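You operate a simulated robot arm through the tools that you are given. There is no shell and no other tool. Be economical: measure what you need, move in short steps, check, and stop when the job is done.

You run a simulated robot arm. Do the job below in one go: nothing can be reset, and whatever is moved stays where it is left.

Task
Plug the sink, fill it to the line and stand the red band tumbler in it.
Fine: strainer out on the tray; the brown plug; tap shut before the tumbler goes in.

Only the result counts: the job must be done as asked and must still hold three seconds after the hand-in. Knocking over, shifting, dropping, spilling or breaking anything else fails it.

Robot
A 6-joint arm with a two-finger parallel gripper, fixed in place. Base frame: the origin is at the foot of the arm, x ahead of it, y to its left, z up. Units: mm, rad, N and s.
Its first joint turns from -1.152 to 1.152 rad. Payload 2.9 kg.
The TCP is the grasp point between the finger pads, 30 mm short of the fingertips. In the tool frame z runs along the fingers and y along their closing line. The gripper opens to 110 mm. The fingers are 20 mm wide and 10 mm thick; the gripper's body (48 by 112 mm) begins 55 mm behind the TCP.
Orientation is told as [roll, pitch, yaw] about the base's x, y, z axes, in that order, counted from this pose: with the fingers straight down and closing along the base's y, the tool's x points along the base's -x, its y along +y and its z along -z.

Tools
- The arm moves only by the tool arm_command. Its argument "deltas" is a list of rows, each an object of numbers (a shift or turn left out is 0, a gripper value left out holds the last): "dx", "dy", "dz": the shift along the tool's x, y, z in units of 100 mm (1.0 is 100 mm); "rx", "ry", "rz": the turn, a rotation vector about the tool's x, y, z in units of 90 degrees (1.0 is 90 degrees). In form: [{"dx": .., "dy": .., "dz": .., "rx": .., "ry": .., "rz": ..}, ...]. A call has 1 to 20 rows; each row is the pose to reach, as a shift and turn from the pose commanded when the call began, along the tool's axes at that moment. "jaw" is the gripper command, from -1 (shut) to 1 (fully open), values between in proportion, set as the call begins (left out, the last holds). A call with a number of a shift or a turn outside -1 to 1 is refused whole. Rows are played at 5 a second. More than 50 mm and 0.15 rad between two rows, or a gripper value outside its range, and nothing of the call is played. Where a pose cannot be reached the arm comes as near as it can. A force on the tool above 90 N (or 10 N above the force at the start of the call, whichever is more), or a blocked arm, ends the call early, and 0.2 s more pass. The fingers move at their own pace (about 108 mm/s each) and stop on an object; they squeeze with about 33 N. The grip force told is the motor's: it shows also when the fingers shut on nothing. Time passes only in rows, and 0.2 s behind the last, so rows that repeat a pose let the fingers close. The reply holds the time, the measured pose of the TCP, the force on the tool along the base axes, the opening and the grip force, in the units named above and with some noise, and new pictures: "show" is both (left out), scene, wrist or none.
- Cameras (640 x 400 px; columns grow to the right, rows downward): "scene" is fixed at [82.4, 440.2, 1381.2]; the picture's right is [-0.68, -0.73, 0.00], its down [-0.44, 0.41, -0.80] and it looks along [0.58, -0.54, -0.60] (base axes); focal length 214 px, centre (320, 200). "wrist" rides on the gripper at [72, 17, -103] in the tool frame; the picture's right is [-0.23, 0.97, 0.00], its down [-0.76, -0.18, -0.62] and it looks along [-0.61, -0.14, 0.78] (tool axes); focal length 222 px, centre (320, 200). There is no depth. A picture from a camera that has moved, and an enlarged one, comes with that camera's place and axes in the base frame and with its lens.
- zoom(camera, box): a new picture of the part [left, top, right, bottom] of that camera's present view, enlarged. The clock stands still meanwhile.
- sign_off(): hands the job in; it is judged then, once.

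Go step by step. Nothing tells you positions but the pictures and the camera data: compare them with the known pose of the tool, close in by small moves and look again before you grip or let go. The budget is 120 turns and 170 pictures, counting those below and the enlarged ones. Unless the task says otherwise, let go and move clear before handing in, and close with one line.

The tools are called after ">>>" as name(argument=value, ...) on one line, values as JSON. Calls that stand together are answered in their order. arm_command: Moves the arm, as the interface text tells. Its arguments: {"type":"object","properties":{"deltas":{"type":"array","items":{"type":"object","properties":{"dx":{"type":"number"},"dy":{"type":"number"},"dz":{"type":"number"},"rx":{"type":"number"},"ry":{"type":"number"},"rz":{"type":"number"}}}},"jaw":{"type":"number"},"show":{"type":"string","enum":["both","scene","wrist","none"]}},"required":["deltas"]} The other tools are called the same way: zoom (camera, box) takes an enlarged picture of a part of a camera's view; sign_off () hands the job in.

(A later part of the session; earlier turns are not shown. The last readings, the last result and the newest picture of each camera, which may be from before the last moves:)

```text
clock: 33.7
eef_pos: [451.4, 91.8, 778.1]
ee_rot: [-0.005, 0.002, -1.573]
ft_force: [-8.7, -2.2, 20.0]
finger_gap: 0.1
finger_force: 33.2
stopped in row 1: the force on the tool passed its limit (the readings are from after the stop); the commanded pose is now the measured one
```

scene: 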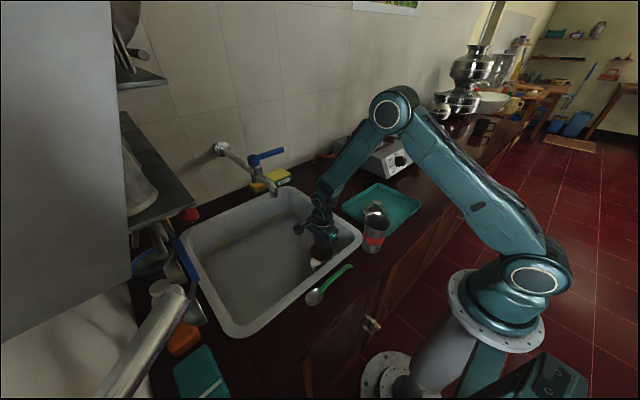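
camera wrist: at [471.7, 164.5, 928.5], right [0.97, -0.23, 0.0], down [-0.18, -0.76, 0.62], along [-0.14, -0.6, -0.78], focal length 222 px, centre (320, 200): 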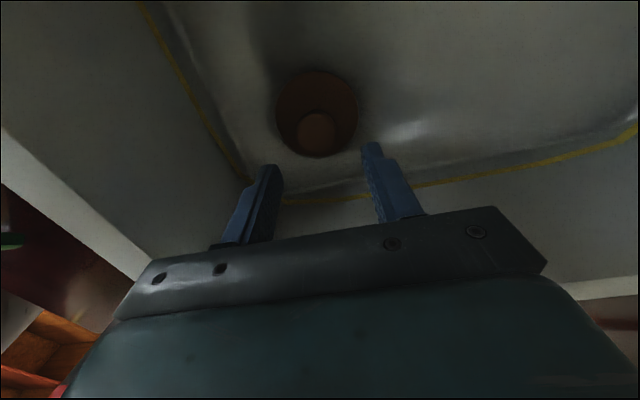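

>>> arm_command(deltas=[{"dz": -0.4}, {"dz": -0.8}, {"dz": -1.0, "dy": 0.2}], show="wrist")

>>> zoom(camera="scene", box=[300, 240, 350, 280])

>>> zoom(camera="wrist", box=[230, 20, 370, 120])

```text
clock: 34.5
eef_pos: [471.7, 91.8, 877.4]
ee_rot: [-0.001, 0.004, -1.572]
ft_force: [0.2, 0.5, -0.1]
finger_gap: 0.0
finger_force: 33.1
camera wrist: at [488.5, 164.9, 979.8], right [0.97, -0.23, 0.0], down [-0.18, -0.76, 0.62], along [-0.14, -0.6, -0.78], focal length 222 px, centre (320, 200)
```

wrist: 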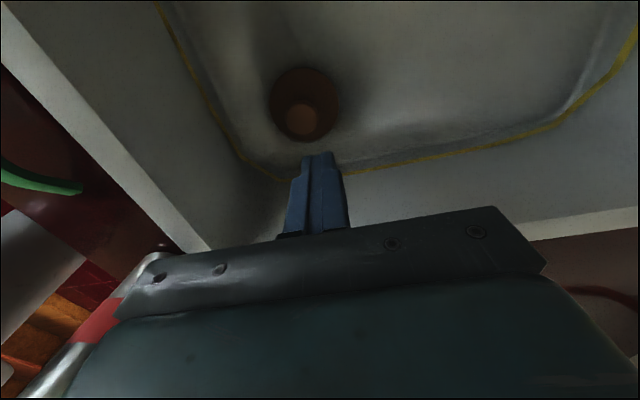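

```text
10.00 times, centred on (325, 260) of scene
camera zoom: at [82.4, 440.2, 1381.2], right [-0.68, -0.73, 0.0], down [-0.44, 0.41, -0.8], along [0.58, -0.54, -0.6], focal length 2145 px, centre (270, -400)
```

zoom: 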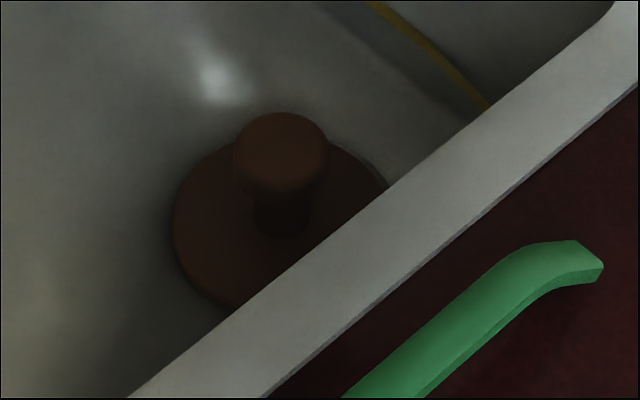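

```text
4.00 times, centred on (300, 70) of wrist
camera zoom: at [488.5, 164.9, 979.8], right [0.97, -0.23, 0.0], down [-0.18, -0.76, 0.62], along [-0.14, -0.6, -0.78], focal length 888 px, centre (400, 720)
```

zoom: 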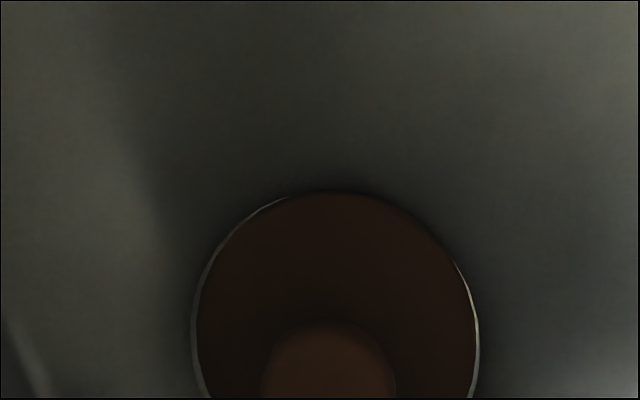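

The plug is seated flush in its ring. Next comes the tap: I rise well above the sink before approaching the lever.

>>> arm_command(deltas=[{"dz": -0.4}, {"dz": -0.8}, {"dz": -1.0}], jaw=0.0, show="none")

>>> arm_command(deltas=[{"dz": -0.4}, {"dz": -0.8}, {"dz": -1.0}], show="none")

>>> arm_command(deltas=[{"dz": -0.4, "dy": 0.2}, {"dz": -0.8, "dy": 0.4}, {"dz": -1.0, "dy": 0.7}, {"dz": -1.0, "dy": 1.0, "dx": 0.1}], show="both")

```text
clock: 35.3
eef_pos: [471.0, 89.7, 977.8]
ee_rot: [-0.001, 0.006, -1.573]
ft_force: [-0.5, -0.2, 0.2]
finger_gap: 55.1
finger_force: 0.1
```

```text
clock: 36.1
eef_pos: [472.0, 90.5, 1075.0]
ee_rot: [-0.001, 0.007, -1.572]
ft_force: [-0.4, -0.3, -0.3]
finger_gap: 54.9
finger_force: 0.0
```

```text
clock: 37.1
eef_pos: [571.1, 100.1, 1177.4]
ee_rot: [-0.005, 0.005, -1.57]
ft_force: [0.1, 0.4, 0.7]
finger_gap: 55.2
finger_force: 0.0
camera wrist: at [588.5, 172.9, 1280.1], right [0.97, -0.23, 0.0], down [-0.18, -0.76, 0.62], along [-0.14, -0.6, -0.78], focal length 222 px, centre (320, 200)
```

scene: 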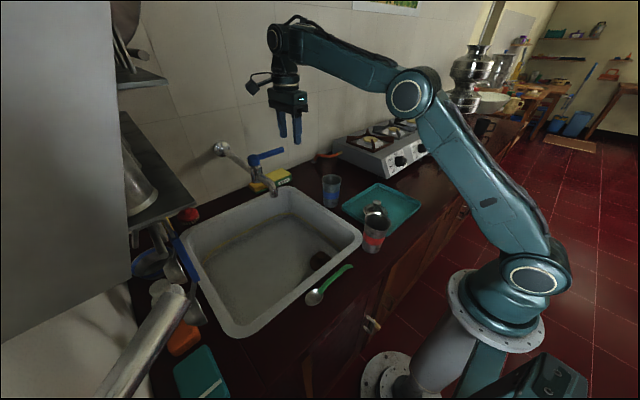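
wrist: 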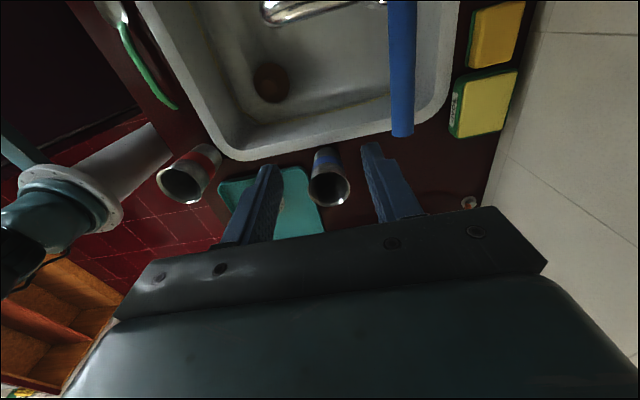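

The lever lies along y at x≈638 with its tip near y 93. I move above it so the jaws straddle it.

>>> arm_command(deltas=[{"dy": 0.35, "dx": 0.06}, {"dy": 0.66, "dx": 0.1}, {"dy": 0.66, "dx": 0.1}], show="both")

```text
clock: 37.9
eef_pos: [600.4, 103.2, 1165.9]
ee_rot: [0.0, 0.006, -1.573]
ft_force: [-0.5, 0.2, 0.2]
finger_gap: 55.0
finger_force: 0.1
out of reach, approached as far as the arm can: row 1, 2, 3
camera wrist: at [617.9, 176.3, 1269.1], right [0.97, -0.23, 0.0], down [-0.18, -0.76, 0.62], along [-0.14, -0.6, -0.78], focal length 222 px, centre (320, 200)
```

scene: 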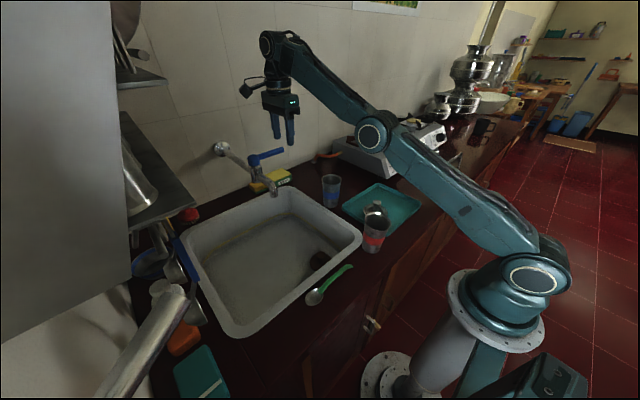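
wrist: 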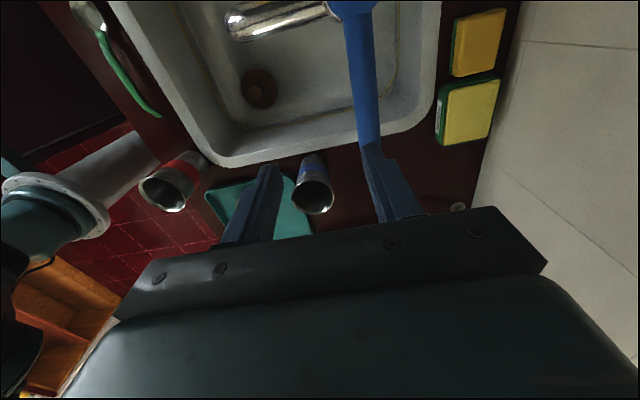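

It is out of reach with the tool straight down. I tilt the tool about 30° forward to gain reach.

>>> arm_command(deltas=[{"rx": -0.09, "dy": -0.1}, {"rx": -0.18, "dy": -0.1}, {"rx": -0.27, "dy": -0.1}, {"rx": -0.35, "dy": -0.1}], show="wrist")

```text
clock: 38.9
eef_pos: [638.1, 70.7, 1208.1]
ee_rot: [0.518, 0.002, -1.536]
ft_force: [0.2, 0.0, -0.1]
finger_gap: 55.1
finger_force: 0.0
out of reach, approached as far as the arm can: row 1, 2, 3, 4
camera wrist: at [597.7, 141.7, 1305.8], right [0.85, -0.2, 0.48], down [-0.44, -0.78, 0.45], along [0.29, -0.6, -0.75], focal length 222 px, centre (320, 200)
```

wrist: 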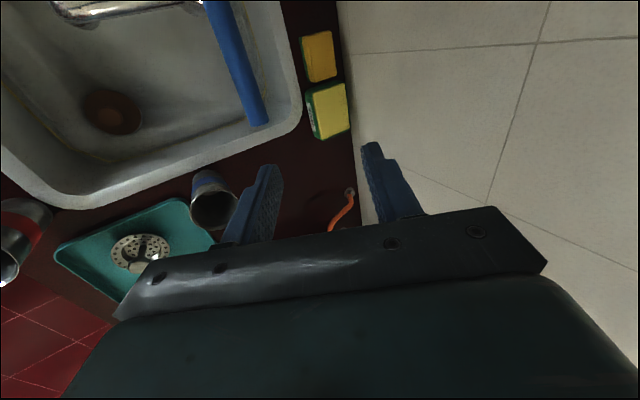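

>>> arm_command(deltas=[{"dz": 0.2, "dy": -0.2}, {"dz": 0.47, "dy": -0.39}, {"dz": 0.47, "dy": -0.39}], show="wrist")

```text
clock: 39.7
eef_pos: [640.8, 54.7, 1197.1]
ee_rot: [0.504, 0.01, -1.559]
ft_force: [-0.2, 0.0, 0.0]
finger_gap: 54.8
finger_force: 0.0
out of reach, approached as far as the arm can: row 1, 2, 3
camera wrist: at [605.2, 126.3, 1296.1], right [0.86, -0.22, 0.47], down [-0.45, -0.77, 0.45], along [0.26, -0.6, -0.76], focal length 222 px, centre (320, 200)
```

wrist: 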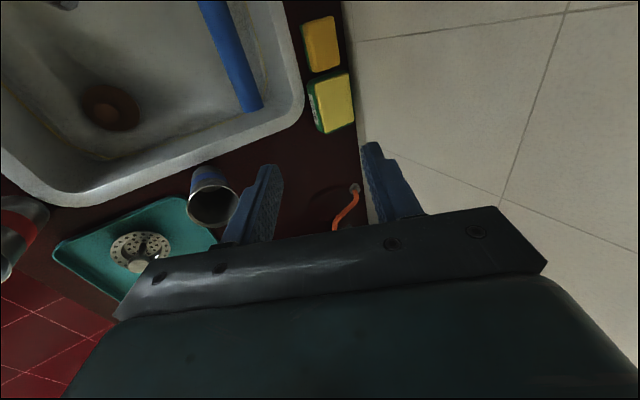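

The yaw −90 tilt is at the arm's limit. I back off, return to yaw 0 and then try a forward pitch with closed fingers.

>>> arm_command(deltas=[{"dy": -0.25, "dz": -0.2}, {"dy": -0.5, "dz": -0.4}, {"dy": -0.75, "dz": -0.6}, {"dy": -1.0, "dz": -0.7}], jaw=-1, show="none")

>>> arm_command(deltas=[{"rx": 0.09, "dy": -0.1}, {"rx": 0.18, "dy": -0.2}, {"rx": 0.27, "dy": -0.3}, {"rx": 0.35, "dy": -0.4}], show="none")

```text
clock: 40.7
eef_pos: [617.2, 48.7, 1252.0]
ee_rot: [0.546, 0.003, -1.569]
ft_force: [-0.8, 0.9, 0.2]
finger_gap: 0.0
finger_force: 33.5
out of reach, approached as far as the arm can: row 1, 2, 3, 4
```

```text
clock: 41.7
eef_pos: [571.4, 50.0, 1225.2]
ee_rot: [-0.005, 0.006, -1.572]
ft_force: [-0.5, 0.9, -0.3]
finger_gap: 0.0
finger_force: 32.9
out of reach, approached as far as the arm can: row 4
```

>>> arm_command(deltas=[{"rz": -0.09, "dy": -0.2}, {"rz": -0.18, "dy": -0.4}, {"rz": -0.27, "dy": -0.5}, {"rz": -0.36, "dy": -0.5}, {"rz": -0.45, "dy": -0.5}, {"rz": -0.54, "dy": -0.5}, {"rz": -0.63, "dy": -0.5}, {"rz": -0.72, "dy": -0.5}, {"rz": -0.81, "dy": -0.5}, {"rz": -0.9, "dy": -0.5}, {"rz": -0.95, "dy": -0.5}, {"rz": -1.0, "dy": -0.5}], show="none")

```text
clock: 44.3
eef_pos: [523.9, 51.5, 1228.0]
ee_rot: [0.005, 0.002, 0.0]
ft_force: [-0.3, -0.4, -0.1]
finger_gap: 0.0
finger_force: 33.3
```

>>> arm_command(deltas=[{"ry": -0.09, "dy": 0.2, "dx": -0.1}, {"ry": -0.18, "dy": 0.4, "dx": -0.3}, {"ry": -0.27, "dy": 0.6, "dx": -0.5}, {"ry": -0.36, "dy": 0.6, "dx": -0.7}, {"ry": -0.39, "dy": 0.6, "dx": -0.9}], show="wrist")

```text
clock: 45.5
eef_pos: [617.1, 113.5, 1246.2]
ee_rot: [0.005, -0.579, -0.005]
ft_force: [0.7, -0.8, 0.2]
finger_gap: 0.0
finger_force: 33.9
out of reach, approached as far as the arm can: row 1, 2, 3, 4, 5
camera wrist: at [499.8, 131.9, 1294.3], right [0.19, 0.97, 0.13], down [0.3, -0.18, 0.94], along [0.94, -0.14, -0.32], focal length 222 px, centre (320, 200)
```

wrist: 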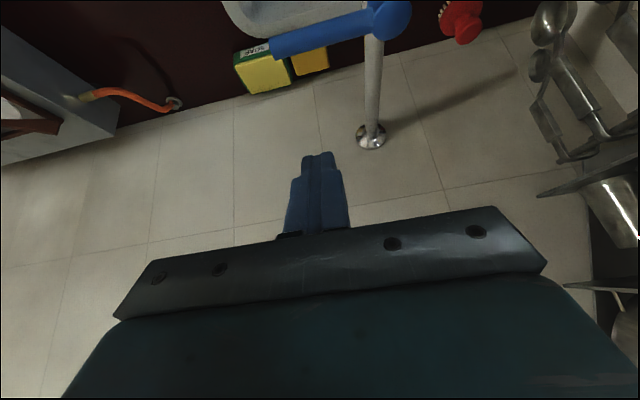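

The lever axis is confirmed at x≈638, z≈1100, with its tip at y 92. I will slide the closed fingers down behind it on the wall side.

>>> arm_command(deltas=[{"dx": 0.18, "dz": 0.17}, {"dx": 0.36, "dz": 0.33}, {"dx": 0.36, "dz": 0.33}], show="wrist")

```text
clock: 46.3
eef_pos: [616.5, 115.6, 1244.3]
ee_rot: [0.007, -0.571, -0.006]
ft_force: [-0.4, 0.3, 0.7]
finger_gap: 0.0
finger_force: 32.9
out of reach, approached as far as the arm can: row 1, 2, 3
camera wrist: at [500.8, 133.0, 1291.8], right [0.19, 0.97, 0.13], down [0.3, -0.18, 0.94], along [0.93, -0.14, -0.33], focal length 222 px, centre (320, 200)
```

wrist: 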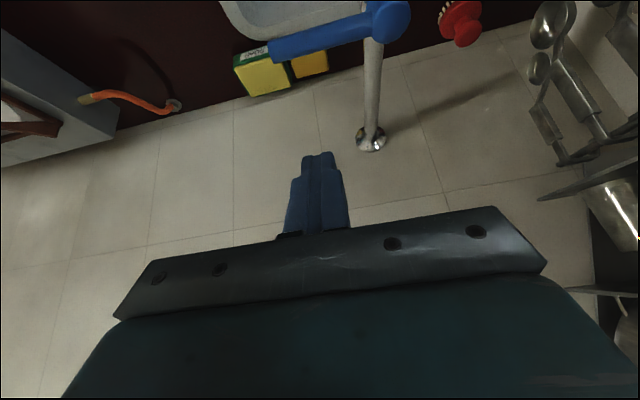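

>>> arm_command(deltas=[{"dx": 0.4, "dz": 0.0}, {"dx": 0.8, "dz": 0.0}], show="scene")

```text
clock: 46.9
eef_pos: [610.8, 117.7, 1263.9]
ee_rot: [0.005, -0.602, -0.005]
ft_force: [-0.5, 0.1, -0.2]
finger_gap: 0.1
finger_force: 33.8
out of reach, approached as far as the arm can: row 1, 2
```

scene: 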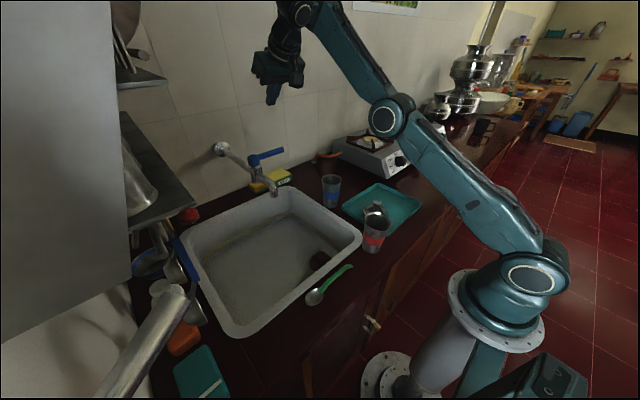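

The solver is stuck near full extension. I retract and level the tool, then approach from a lower height where reach is better.

>>> arm_command(deltas=[{"dx": 0.3, "dz": -0.2, "ry": 0.09}, {"dx": 0.5, "dz": -0.4, "ry": 0.18}, {"dx": 0.7, "dz": -0.5, "ry": 0.27}, {"dx": 0.9, "dz": -0.5, "ry": 0.35}], show="none")

>>> arm_command(deltas=[{}], show="none")

```text
clock: 47.9
eef_pos: [507.8, 118.1, 1251.1]
ee_rot: [-0.003, -0.062, 0.032]
ft_force: [0.6, -2.0, -0.2]
finger_gap: 0.0
finger_force: 33.2
```

```text
clock: 48.3
eef_pos: [507.9, 116.9, 1249.8]
ee_rot: [0.003, -0.061, -0.002]
ft_force: [0.2, -0.1, 1.5]
finger_gap: 0.0
finger_force: 32.3
```

Out-of-reach calls reset the command to the measured pose. I model full extension as the cause, so I approach lower and stay clear of it.

>>> arm_command(deltas=[{"dz": 0.2, "ry": -0.09}, {"dz": 0.4, "ry": -0.18}, {"dz": 0.5, "ry": -0.27}, {"dz": 0.55, "ry": -0.35}, {"dz": 0.55, "ry": -0.4}], show="none")

```text
clock: 49.5
eef_pos: [598.1, 143.3, 1281.0]
ee_rot: [0.005, -0.631, -0.006]
ft_force: [-0.4, -0.1, 0.1]
finger_gap: 0.0
finger_force: 33.0
out of reach, approached as far as the arm can: row 1, 2, 3, 4, 5
```

>>> arm_command(deltas=[{"ry": 0.09, "dx": 0.2}, {"ry": 0.18, "dx": 0.4}, {"ry": 0.27, "dx": 0.6}, {"ry": 0.36, "dx": 0.8}, {"ry": 0.4, "dx": 1.0}], show="scene")

```text
clock: 50.7
eef_pos: [519.0, 143.1, 1219.5]
ee_rot: [0.004, 0.0, -0.002]
ft_force: [0.3, -0.7, -0.7]
finger_gap: 0.1
finger_force: 32.9
```

scene: 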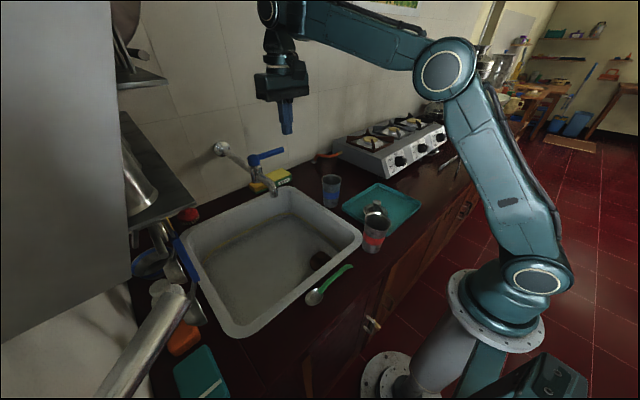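

>>> arm_command(deltas=[{"dx": 0.3, "dz": 0.2, "dy": -0.1}, {"dx": 0.6, "dz": 0.4, "dy": -0.2}, {"dx": 0.8, "dz": 0.7, "dy": -0.3}], show="none")

>>> arm_command(deltas=[{"ry": -0.09}, {"ry": -0.18}, {"ry": -0.27}, {"ry": -0.36}, {"ry": -0.4}], show="none")

```text
clock: 51.5
eef_pos: [469.3, 108.4, 1181.3]
ee_rot: [-0.044, 0.011, 0.009]
ft_force: [-0.3, 0.2, -0.7]
finger_gap: 0.1
finger_force: 32.8
out of reach, approached as far as the arm can: row 2, 3
```

```text
clock: 52.7
eef_pos: [538.1, 134.7, 1290.6]
ee_rot: [-0.001, -0.464, -0.003]
ft_force: [0.2, -0.3, 0.2]
finger_gap: 0.0
finger_force: 33.0
out of reach, approached as far as the arm can: row 1, 2, 3, 4, 5
```

>>> arm_command(deltas=[{"ry": 0.09, "dz": 0.3}, {"ry": 0.18, "dz": 0.6}, {"ry": 0.27, "dz": 0.8}, {"ry": 0.296, "dz": 0.9}], show="scene")

>>> zoom(camera="scene", box=[220, 0, 380, 140])

```text
clock: 53.7
eef_pos: [570.2, 136.1, 1207.9]
ee_rot: [-0.001, 0.004, -0.008]
ft_force: [-0.5, -0.4, -0.3]
finger_gap: 0.1
finger_force: 32.7
out of reach, approached as far as the arm can: row 1, 2, 4
```

scene: 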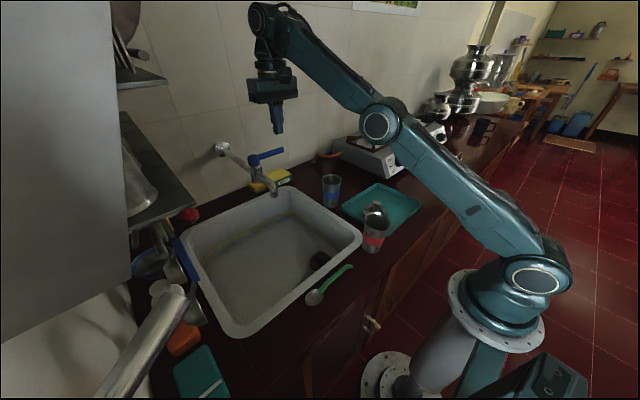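

```text
2.86 times, centred on (300, 70) of scene
camera zoom: at [82.5, 440.2, 1381.2], right [-0.68, -0.73, 0.0], down [-0.44, 0.41, -0.8], along [0.58, -0.54, -0.6], focal length 613 px, centre (377, 571)
```

zoom: 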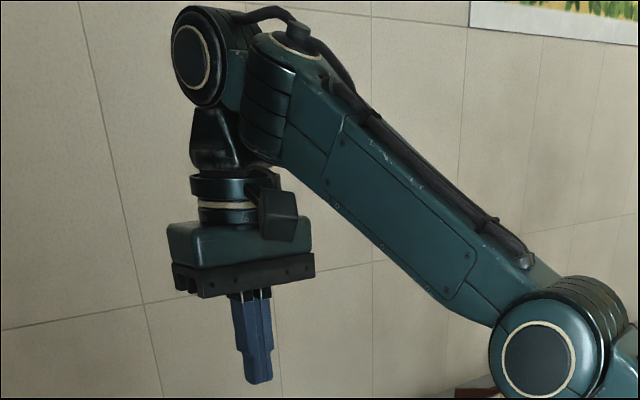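

I probe how the arm retracts from here, since some wrist joint seems to have run to a limit.

>>> arm_command(deltas=[{"dx": 0.2}, {"dx": 0.4}, {"dx": 0.6}, {"dx": 0.8}, {"dx": 1.0}], show="none")

>>> arm_command(deltas=[{"dx": 0.2}, {"dx": 0.4}, {"dx": 0.6}, {"dx": 0.8}, {"dx": 1.0}], show="scene")

>>> zoom(camera="scene", box=[240, 0, 500, 160])

```text
clock: 54.9
eef_pos: [469.4, 140.0, 1207.0]
ee_rot: [0.001, 0.001, -0.006]
ft_force: [-0.5, -0.3, 0.2]
finger_gap: 0.0
finger_force: 32.9
```

```text
clock: 56.1
eef_pos: [368.1, 139.6, 1207.0]
ee_rot: [0.001, -0.001, -0.002]
ft_force: [-0.9, -0.2, 0.1]
finger_gap: 0.0
finger_force: 33.1
```

scene: 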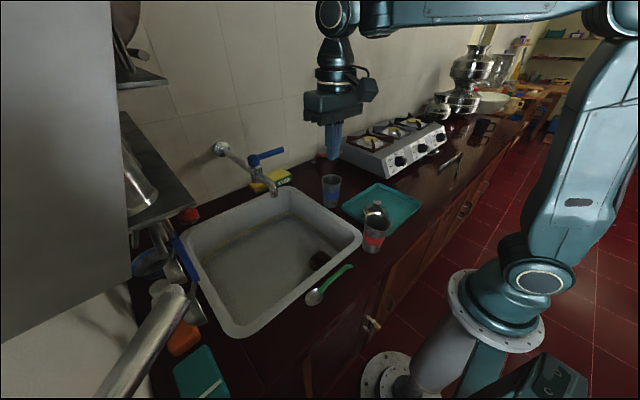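

```text
2.46 times, centred on (370, 80) of scene
camera zoom: at [82.4, 440.2, 1381.2], right [-0.68, -0.73, 0.0], down [-0.44, 0.41, -0.8], along [0.58, -0.54, -0.6], focal length 528 px, centre (197, 495)
```

zoom: 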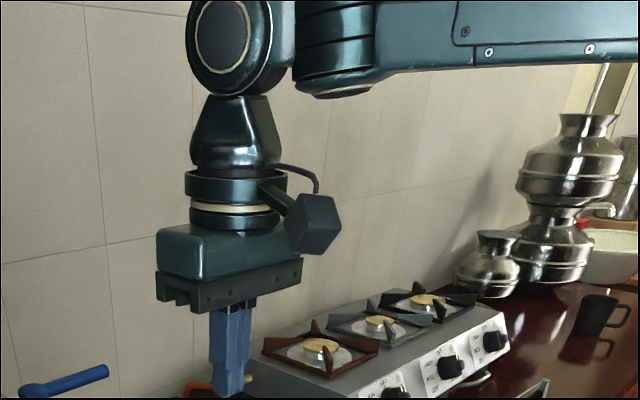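

>>> arm_command(deltas=[{"dz": 0.2, "dy": -0.1}, {"dz": 0.4, "dy": -0.2}, {"dz": 0.6, "dy": -0.3}], show="none")

>>> arm_command(deltas=[{"ry": -0.09}, {"ry": -0.18}, {"ry": -0.27}, {"ry": -0.36}], show="none")

```text
clock: 56.9
eef_pos: [371.7, 108.2, 1147.5]
ee_rot: [0.001, 0.0, -0.003]
ft_force: [0.3, 0.3, 0.0]
finger_gap: 0.0
finger_force: 33.0
```

```text
clock: 57.9
eef_pos: [370.3, 110.0, 1147.9]
ee_rot: [0.0, -0.566, -0.004]
ft_force: [-0.4, -0.5, -0.2]
finger_gap: 0.0
finger_force: 33.2
```

It works from here, so I now extend forward at this tilt, checking for reach.

>>> arm_command(deltas=[{"dx": -0.33, "dz": 0.12}, {"dx": -0.66, "dz": 0.24}, {"dx": -0.98, "dz": 0.36}], show="none")

>>> arm_command(deltas=[{"dx": -0.3, "dz": 0.12}, {"dx": -0.6, "dz": 0.24}, {"dx": -0.9, "dz": 0.36}], show="wrist")

```text
clock: 58.7
eef_pos: [471.4, 109.1, 1165.8]
ee_rot: [0.0, -0.567, -0.005]
ft_force: [1.2, -0.3, 0.4]
finger_gap: 0.0
finger_force: 33.2
```

```text
clock: 59.5
eef_pos: [565.8, 109.4, 1188.3]
ee_rot: [0.001, -0.566, -0.005]
ft_force: [-1.2, 0.5, 0.5]
finger_gap: 0.0
finger_force: 32.8
camera wrist: at [450.6, 126.8, 1235.8], right [0.2, 0.97, 0.12], down [0.31, -0.18, 0.93], along [0.93, -0.14, -0.34], focal length 222 px, centre (320, 200)
```

wrist: 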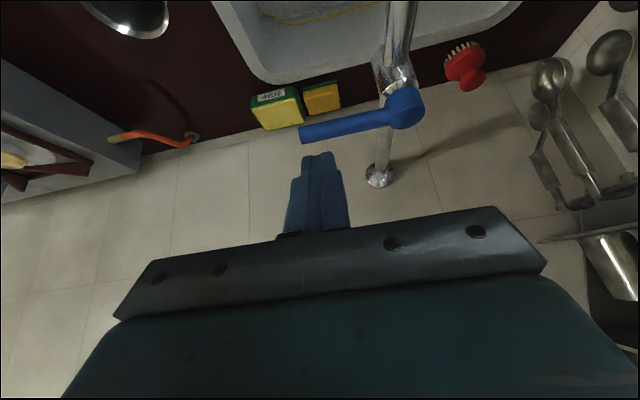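

Reach is fine now. I move to the pre-insertion point just beyond the lever.

>>> arm_command(deltas=[{"dx": -0.2, "dz": 0.1}, {"dx": -0.377, "dz": 0.3}, {"dx": -0.377, "dz": 0.36}], show="both")

>>> zoom(camera="scene", box=[220, 90, 340, 180])

```text
clock: 60.3
eef_pos: [619.1, 109.3, 1176.7]
ee_rot: [0.0, -0.566, -0.003]
ft_force: [-0.1, 0.3, 0.2]
finger_gap: 0.2
finger_force: 32.8
camera wrist: at [502.4, 126.7, 1224.8], right [0.2, 0.97, 0.12], down [0.31, -0.18, 0.93], along [0.93, -0.14, -0.34], focal length 222 px, centre (320, 200)
```

scene: 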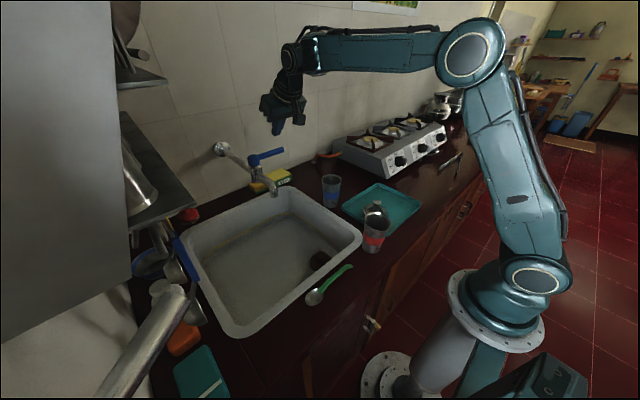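
wrist: 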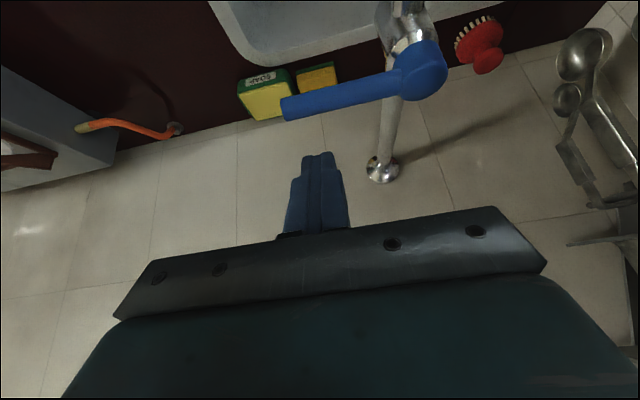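

```text
4.44 times, centred on (280, 135) of scene
camera zoom: at [82.5, 440.2, 1381.2], right [-0.68, -0.73, 0.0], down [-0.44, 0.41, -0.8], along [0.58, -0.54, -0.6], focal length 953 px, centre (498, 489)
```

zoom: 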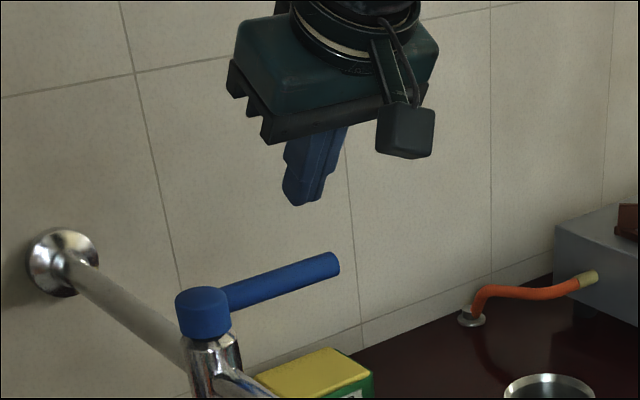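

>>> arm_command(deltas=[{"dz": 0.2}, {"dz": 0.4}, {"dz": 0.6}], show="wrist")

>>> zoom(camera="scene", box=[220, 90, 340, 180])

```text
clock: 61.1
eef_pos: [650.0, 106.4, 1126.3]
ee_rot: [0.002, -0.566, -0.004]
ft_force: [-0.2, -0.4, -0.4]
finger_gap: 0.0
finger_force: 33.4
camera wrist: at [533.9, 125.3, 1173.9], right [0.2, 0.97, 0.12], down [0.31, -0.18, 0.93], along [0.93, -0.14, -0.33], focal length 222 px, centre (320, 200)
```

wrist: 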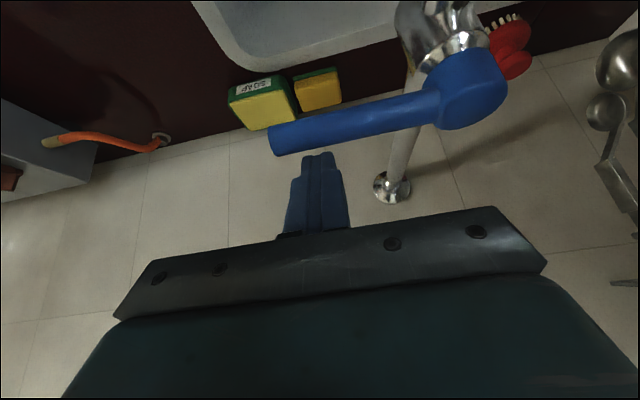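

```text
4.44 times, centred on (280, 135) of scene
camera zoom: at [82.4, 440.2, 1381.2], right [-0.68, -0.73, 0.0], down [-0.44, 0.41, -0.8], along [0.58, -0.54, -0.6], focal length 953 px, centre (498, 489)
```

zoom: 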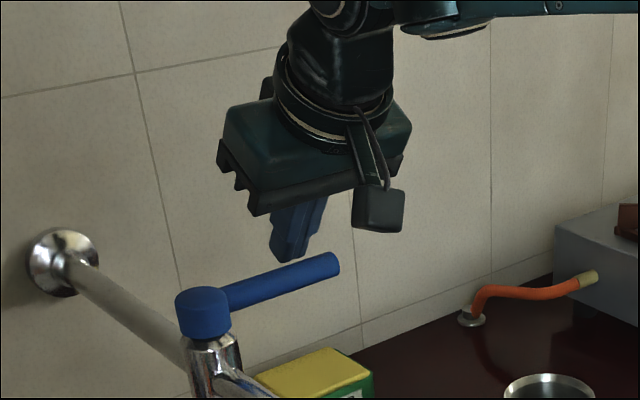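

The fingertips are just behind the lever. I go 20 mm deeper, then draw the lever gently toward the robot to test it.

>>> arm_command(deltas=[{"dz": 0.1}, {"dz": 0.2}], show="none")

>>> arm_command(deltas=[{"dx": 0.085, "dz": -0.054}, {"dx": 0.17, "dz": -0.108}, {"dx": 0.255, "dz": -0.16, "dy": 0.03}, {"dx": 0.34, "dz": -0.215, "dy": 0.06}], show="both")

```text
clock: 61.7
eef_pos: [661.8, 108.5, 1108.5]
ee_rot: [0.001, -0.564, -0.004]
ft_force: [-0.7, -0.4, -0.2]
finger_gap: 0.1
finger_force: 33.5
```

```text
clock: 62.7
eef_pos: [621.1, 115.2, 1111.3]
ee_rot: [0.002, -0.568, -0.004]
ft_force: [1.1, 2.6, 6.9]
finger_gap: 0.0
finger_force: 32.8
camera wrist: at [504.6, 132.9, 1158.1], right [0.19, 0.97, 0.12], down [0.31, -0.18, 0.93], along [0.93, -0.14, -0.33], focal length 222 px, centre (320, 200)
```

scene: 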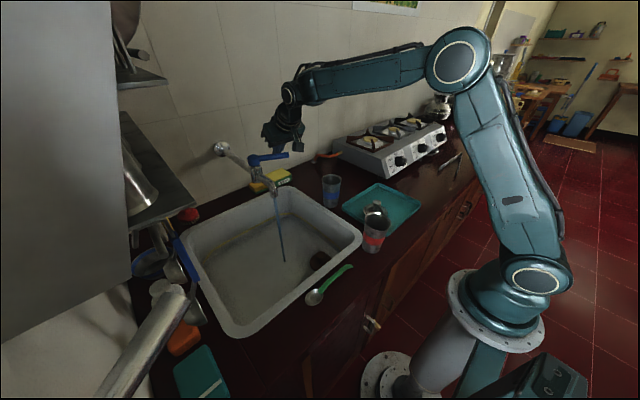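
wrist: 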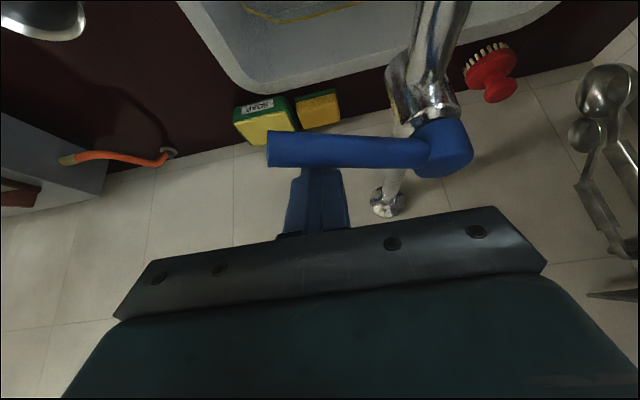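

Water is running into the sink. I wait a few seconds to measure the fill rate.

>>> arm_command(deltas=[{}, {}, {}, {}, {}, {}, {}, {}, {}, {}, {}, {}, {}, {}, {}, {}, {}, {}, {}, {}], show="none")

>>> zoom(camera="scene", box=[170, 170, 370, 340])

```text
clock: 66.9
eef_pos: [620.6, 114.6, 1109.5]
ee_rot: [0.002, -0.565, -0.006]
ft_force: [0.7, -0.8, 13.2]
finger_gap: 0.0
finger_force: 33.5
```

```text
2.35 times, centred on (270, 255) of scene
camera zoom: at [82.2, 440.1, 1381.3], right [-0.68, -0.73, 0.0], down [-0.44, 0.41, -0.8], along [0.58, -0.54, -0.6], focal length 505 px, centre (438, 71)
```

zoom: 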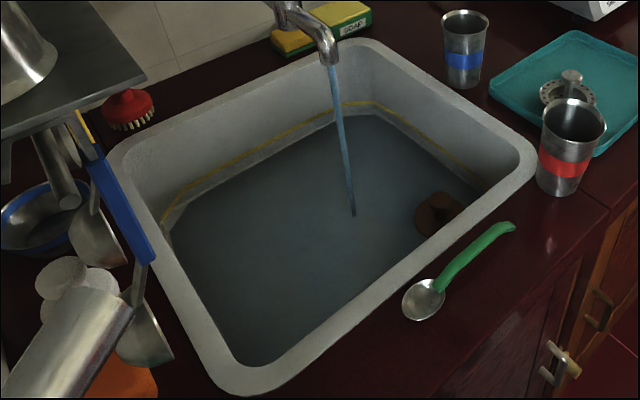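

>>> zoom(camera="scene", box=[225, 200, 305, 260])

>>> zoom(camera="scene", box=[280, 195, 350, 250])

```text
6.67 times, centred on (265, 230) of scene
camera zoom: at [82.2, 440.1, 1381.3], right [-0.68, -0.73, 0.0], down [-0.44, 0.41, -0.8], along [0.58, -0.54, -0.6], focal length 1430 px, centre (687, 0)
```

zoom: 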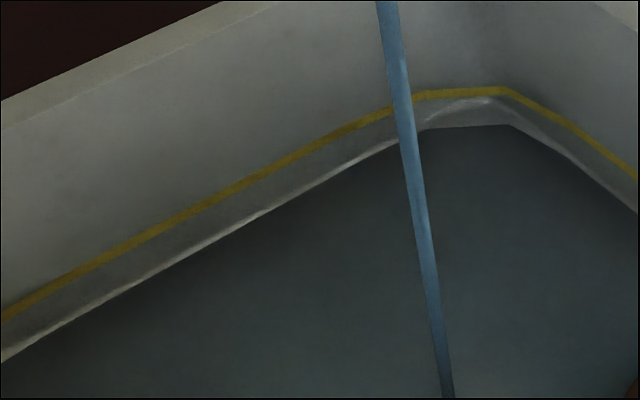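

```text
7.27 times, centred on (315, 222) of scene
camera zoom: at [82.2, 440.1, 1381.3], right [-0.68, -0.73, 0.0], down [-0.44, 0.41, -0.8], along [0.58, -0.54, -0.6], focal length 1560 px, centre (356, 36)
```

zoom: 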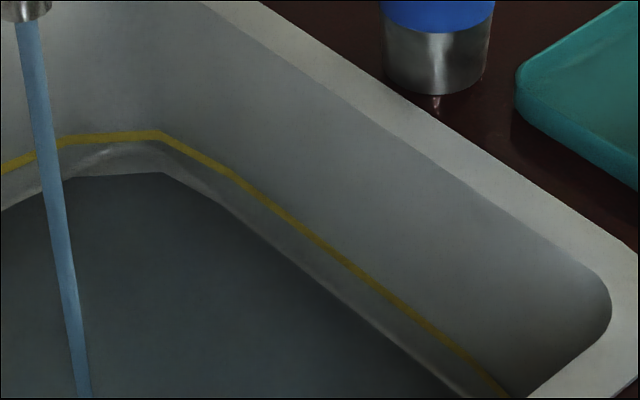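

The water has spread over the floor but is still well below the line. I wait a little more to gauge the rate.

>>> arm_command(deltas=[{}, {}, {}, {}, {}, {}, {}, {}, {}, {}], show="none")

>>> zoom(camera="scene", box=[225, 200, 305, 260])

```text
clock: 69.1
eef_pos: [620.7, 113.9, 1109.5]
ee_rot: [0.0, -0.566, -0.004]
ft_force: [1.1, 0.5, 7.2]
finger_gap: 0.0
finger_force: 33.3
```

```text
6.67 times, centred on (265, 230) of scene
camera zoom: at [82.3, 440.2, 1381.3], right [-0.68, -0.73, 0.0], down [-0.44, 0.41, -0.8], along [0.58, -0.54, -0.6], focal length 1430 px, centre (687, 0)
```

zoom: 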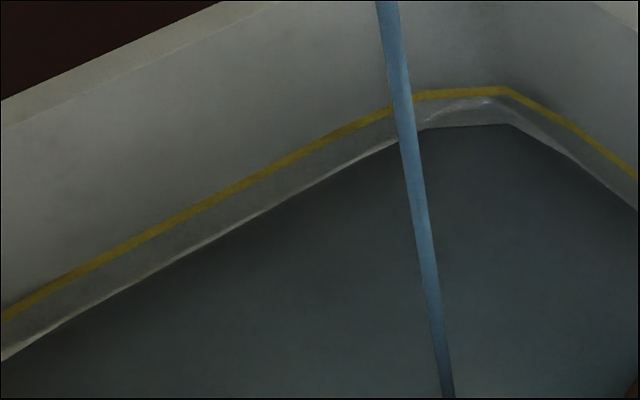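

The rate is slow at about 20° of opening. I turn the lever further for more flow.

>>> arm_command(deltas=[{"dx": 0.1, "dz": -0.065, "dy": 0.03}, {"dx": 0.2, "dz": -0.13, "dy": 0.07}, {"dx": 0.28, "dz": -0.18, "dy": 0.14}, {"dx": 0.37, "dz": -0.236, "dy": 0.22}], show="both")

>>> zoom(camera="scene", box=[225, 200, 305, 260])

```text
clock: 70.1
eef_pos: [578.3, 138.0, 1109.7]
ee_rot: [-0.002, -0.565, -0.005]
ft_force: [0.6, 0.1, 2.3]
finger_gap: 0.0
finger_force: 32.7
camera wrist: at [460.4, 155.3, 1157.8], right [0.2, 0.97, 0.12], down [0.31, -0.18, 0.93], along [0.93, -0.15, -0.34], focal length 222 px, centre (320, 200)
```

scene: 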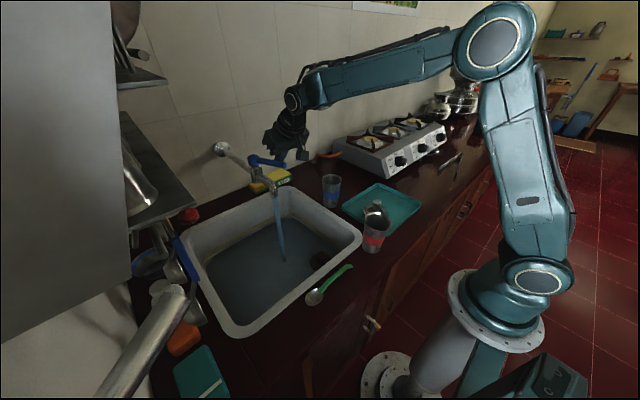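
wrist: 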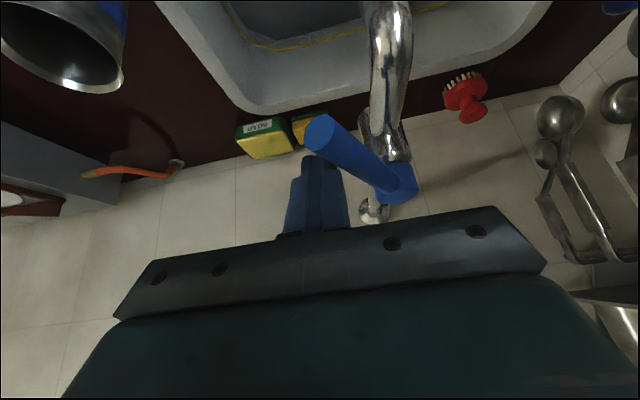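

```text
6.67 times, centred on (265, 230) of scene
camera zoom: at [82.5, 440.2, 1381.2], right [-0.68, -0.73, 0.0], down [-0.44, 0.41, -0.8], along [0.58, -0.54, -0.6], focal length 1430 px, centre (687, 0)
```

zoom: 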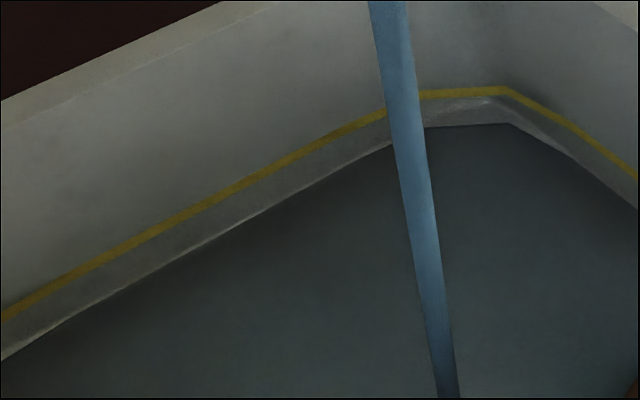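

The flow is stronger now. While it fills I lift the fingers over the lever and place them on its robot side, ready to shut it.

>>> arm_command(deltas=[{"dz": -0.25}, {"dz": -0.5}, {"dx": 0.15, "dy": 0.2, "dz": -0.6}, {"dx": 0.3, "dy": 0.4, "dz": -0.69}, {"dx": 0.3, "dy": 0.4, "dz": -0.69}], show="wrist")

>>> zoom(camera="scene", box=[225, 200, 305, 260])

```text
clock: 71.3
eef_pos: [514.8, 177.5, 1153.3]
ee_rot: [0.002, -0.563, -0.005]
ft_force: [-0.2, 0.1, -0.1]
finger_gap: 0.0
finger_force: 33.2
camera wrist: at [398.8, 195.6, 1200.6], right [0.2, 0.97, 0.12], down [0.31, -0.18, 0.93], along [0.93, -0.14, -0.34], focal length 222 px, centre (320, 200)
```

wrist: 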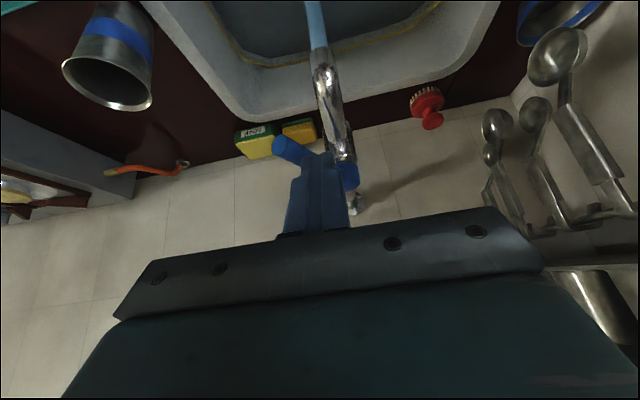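

```text
6.67 times, centred on (265, 230) of scene
camera zoom: at [82.4, 440.2, 1381.2], right [-0.68, -0.73, 0.0], down [-0.44, 0.41, -0.8], along [0.58, -0.54, -0.6], focal length 1430 px, centre (687, 0)
```

zoom: 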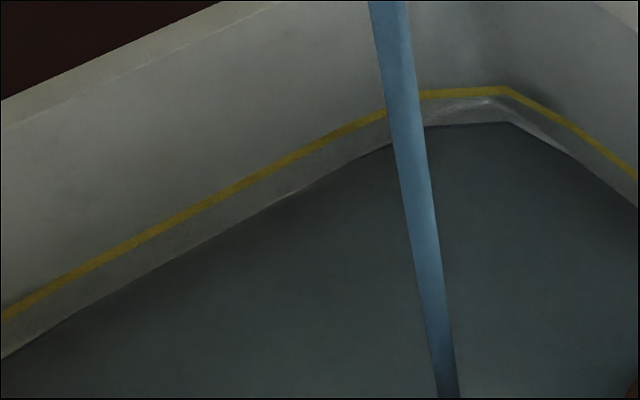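

>>> arm_command(deltas=[{"dx": 0.06, "dy": 0.1}, {"dx": 0.06, "dy": 0.1, "dz": 0.25}, {"dx": 0.06, "dy": 0.1, "dz": 0.5}], show="wrist")

>>> zoom(camera="scene", box=[225, 200, 305, 260])

```text
clock: 72.1
eef_pos: [537.5, 187.1, 1105.0]
ee_rot: [0.002, -0.566, -0.003]
ft_force: [-0.3, 0.0, -0.5]
finger_gap: 0.0
finger_force: 32.8
camera wrist: at [421.3, 205.8, 1153.4], right [0.2, 0.97, 0.12], down [0.31, -0.18, 0.93], along [0.93, -0.14, -0.34], focal length 222 px, centre (320, 200)
```

wrist: 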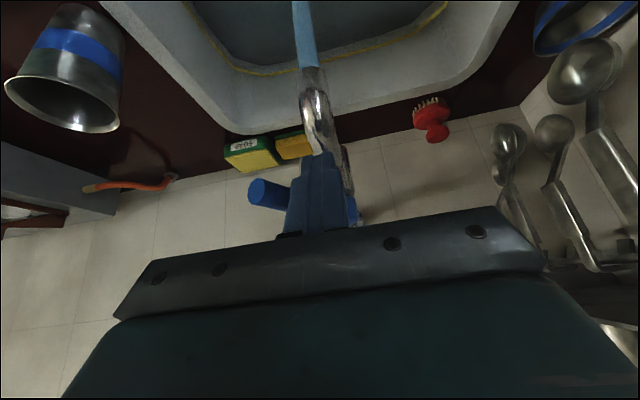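

```text
6.67 times, centred on (265, 230) of scene
camera zoom: at [82.4, 440.2, 1381.2], right [-0.68, -0.73, 0.0], down [-0.44, 0.41, -0.8], along [0.58, -0.54, -0.6], focal length 1430 px, centre (687, 0)
```

zoom: 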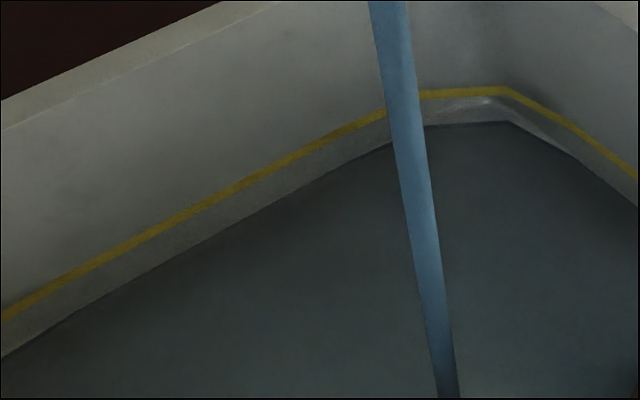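

The fingers are in place to shut the tap. I wait for the level to rise, checking as it goes.

>>> arm_command(deltas=[{}, {}, {}, {}, {}, {}, {}, {}, {}, {}, {}, {}, {}, {}, {}, {}, {}, {}, {}, {}], show="none")

>>> arm_command(deltas=[{}, {}, {}, {}, {}, {}, {}, {}, {}, {}, {}, {}, {}, {}, {}, {}, {}, {}, {}, {}], show="none")

>>> zoom(camera="scene", box=[225, 200, 305, 260])

```text
clock: 76.3
eef_pos: [537.4, 187.9, 1104.6]
ee_rot: [0.002, -0.566, -0.004]
ft_force: [-0.9, 0.3, 0.4]
finger_gap: 0.2
finger_force: 33.0
```

```text
clock: 80.5
eef_pos: [538.5, 187.5, 1104.8]
ee_rot: [0.0, -0.563, -0.004]
ft_force: [-0.5, 0.5, -0.2]
finger_gap: 0.1
finger_force: 33.1
```

```text
6.67 times, centred on (265, 230) of scene
camera zoom: at [82.4, 440.2, 1381.2], right [-0.68, -0.73, 0.0], down [-0.44, 0.41, -0.8], along [0.58, -0.54, -0.6], focal length 1430 px, centre (687, 0)
```

zoom: 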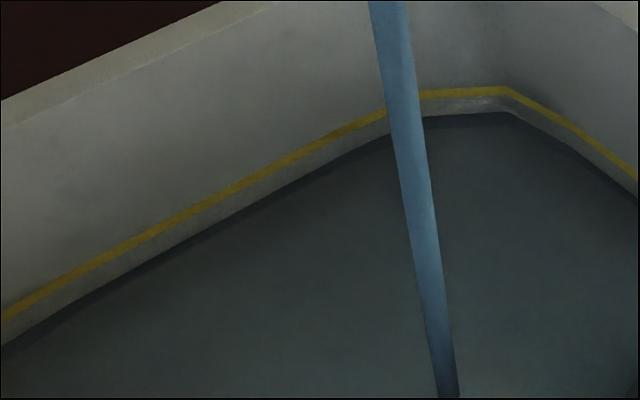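

>>> arm_command(deltas=[{}, {}, {}, {}, {}, {}, {}, {}, {}, {}, {}, {}, {}, {}, {}, {}, {}, {}, {}, {}], show="none")

>>> arm_command(deltas=[{}, {}, {}, {}, {}, {}, {}, {}, {}, {}, {}, {}, {}, {}, {}, {}, {}, {}, {}, {}], show="none")

>>> arm_command(deltas=[{}, {}, {}, {}, {}, {}, {}, {}, {}, {}, {}, {}, {}, {}, {}, {}, {}, {}, {}, {}], show="none")

>>> zoom(camera="scene", box=[225, 200, 305, 260])

```text
clock: 84.7
eef_pos: [538.4, 187.5, 1106.4]
ee_rot: [0.0, -0.567, -0.003]
ft_force: [-0.6, 0.6, 0.4]
finger_gap: 0.1
finger_force: 32.7
```

```text
clock: 88.9
eef_pos: [537.8, 187.6, 1106.7]
ee_rot: [0.001, -0.564, -0.004]
ft_force: [0.3, 0.7, -0.1]
finger_gap: 0.1
finger_force: 33.0
```

```text
clock: 93.1
eef_pos: [537.4, 187.6, 1105.0]
ee_rot: [0.001, -0.564, -0.003]
ft_force: [-0.6, 0.2, 0.7]
finger_gap: 0.0
finger_force: 33.1
```

```text
6.67 times, centred on (265, 230) of scene
camera zoom: at [82.4, 440.2, 1381.2], right [-0.68, -0.73, 0.0], down [-0.44, 0.41, -0.8], along [0.58, -0.54, -0.6], focal length 1430 px, centre (687, 0)
```

zoom: 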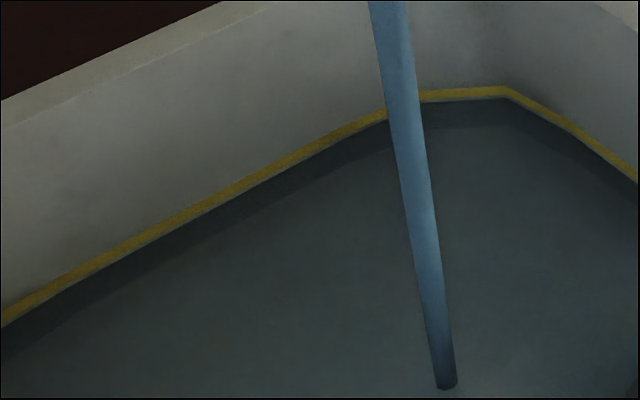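

The water is just at the line's lower edge. I wait about 3 s more and then push the lever shut.

>>> arm_command(deltas=[{}, {}, {}, {}, {}, {}, {}, {}, {}, {}, {}, {}, {}, {}], show="none")

>>> arm_command(deltas=[{"dx": -0.093, "dz": 0.059, "dy": -0.14}, {"dx": -0.169, "dz": 0.107, "dy": -0.36}, {"dx": -0.262, "dz": 0.166, "dy": -0.52}, {"dx": -0.422, "dz": 0.268, "dy": -0.66}, {"dx": -0.574, "dz": 0.364, "dy": -0.75}, {"dx": -0.608, "dz": 0.386, "dy": -0.77}], show="both")

>>> zoom(camera="scene", box=[225, 120, 345, 260])

```text
clock: 96.1
eef_pos: [536.9, 187.9, 1105.5]
ee_rot: [0.002, -0.566, -0.004]
ft_force: [-0.2, 0.2, -0.8]
finger_gap: 0.0
finger_force: 33.0
```

```text
clock: 97.5
eef_pos: [609.1, 109.8, 1107.2]
ee_rot: [0.0, -0.565, -0.003]
ft_force: [0.0, -0.1, -0.7]
finger_gap: 0.1
finger_force: 33.2
camera wrist: at [492.4, 127.8, 1155.0], right [0.2, 0.97, 0.12], down [0.31, -0.18, 0.93], along [0.93, -0.14, -0.34], focal length 222 px, centre (320, 200)
```

scene: 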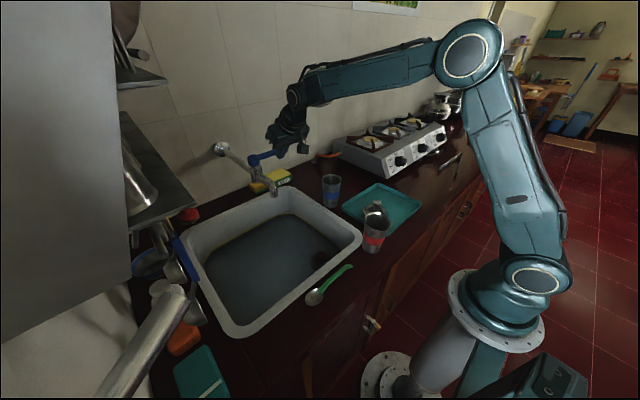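
wrist: 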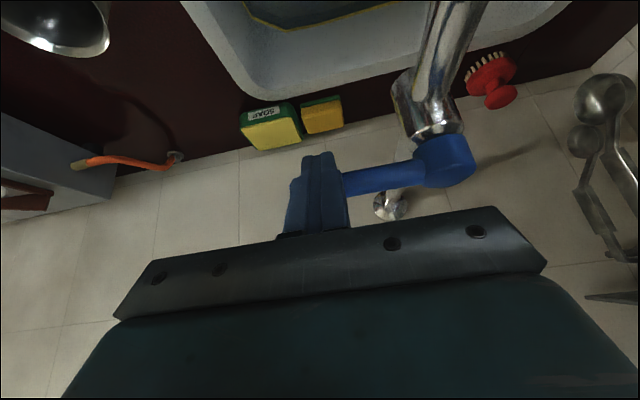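

```text
2.86 times, centred on (285, 190) of scene
camera zoom: at [82.4, 440.2, 1381.2], right [-0.68, -0.73, 0.0], down [-0.44, 0.41, -0.8], along [0.58, -0.54, -0.6], focal length 613 px, centre (420, 229)
```

zoom: 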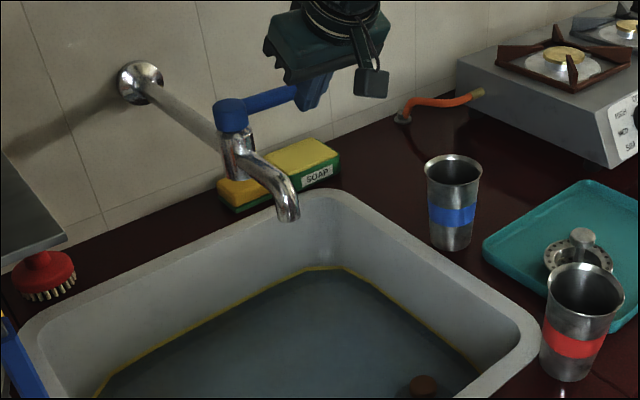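

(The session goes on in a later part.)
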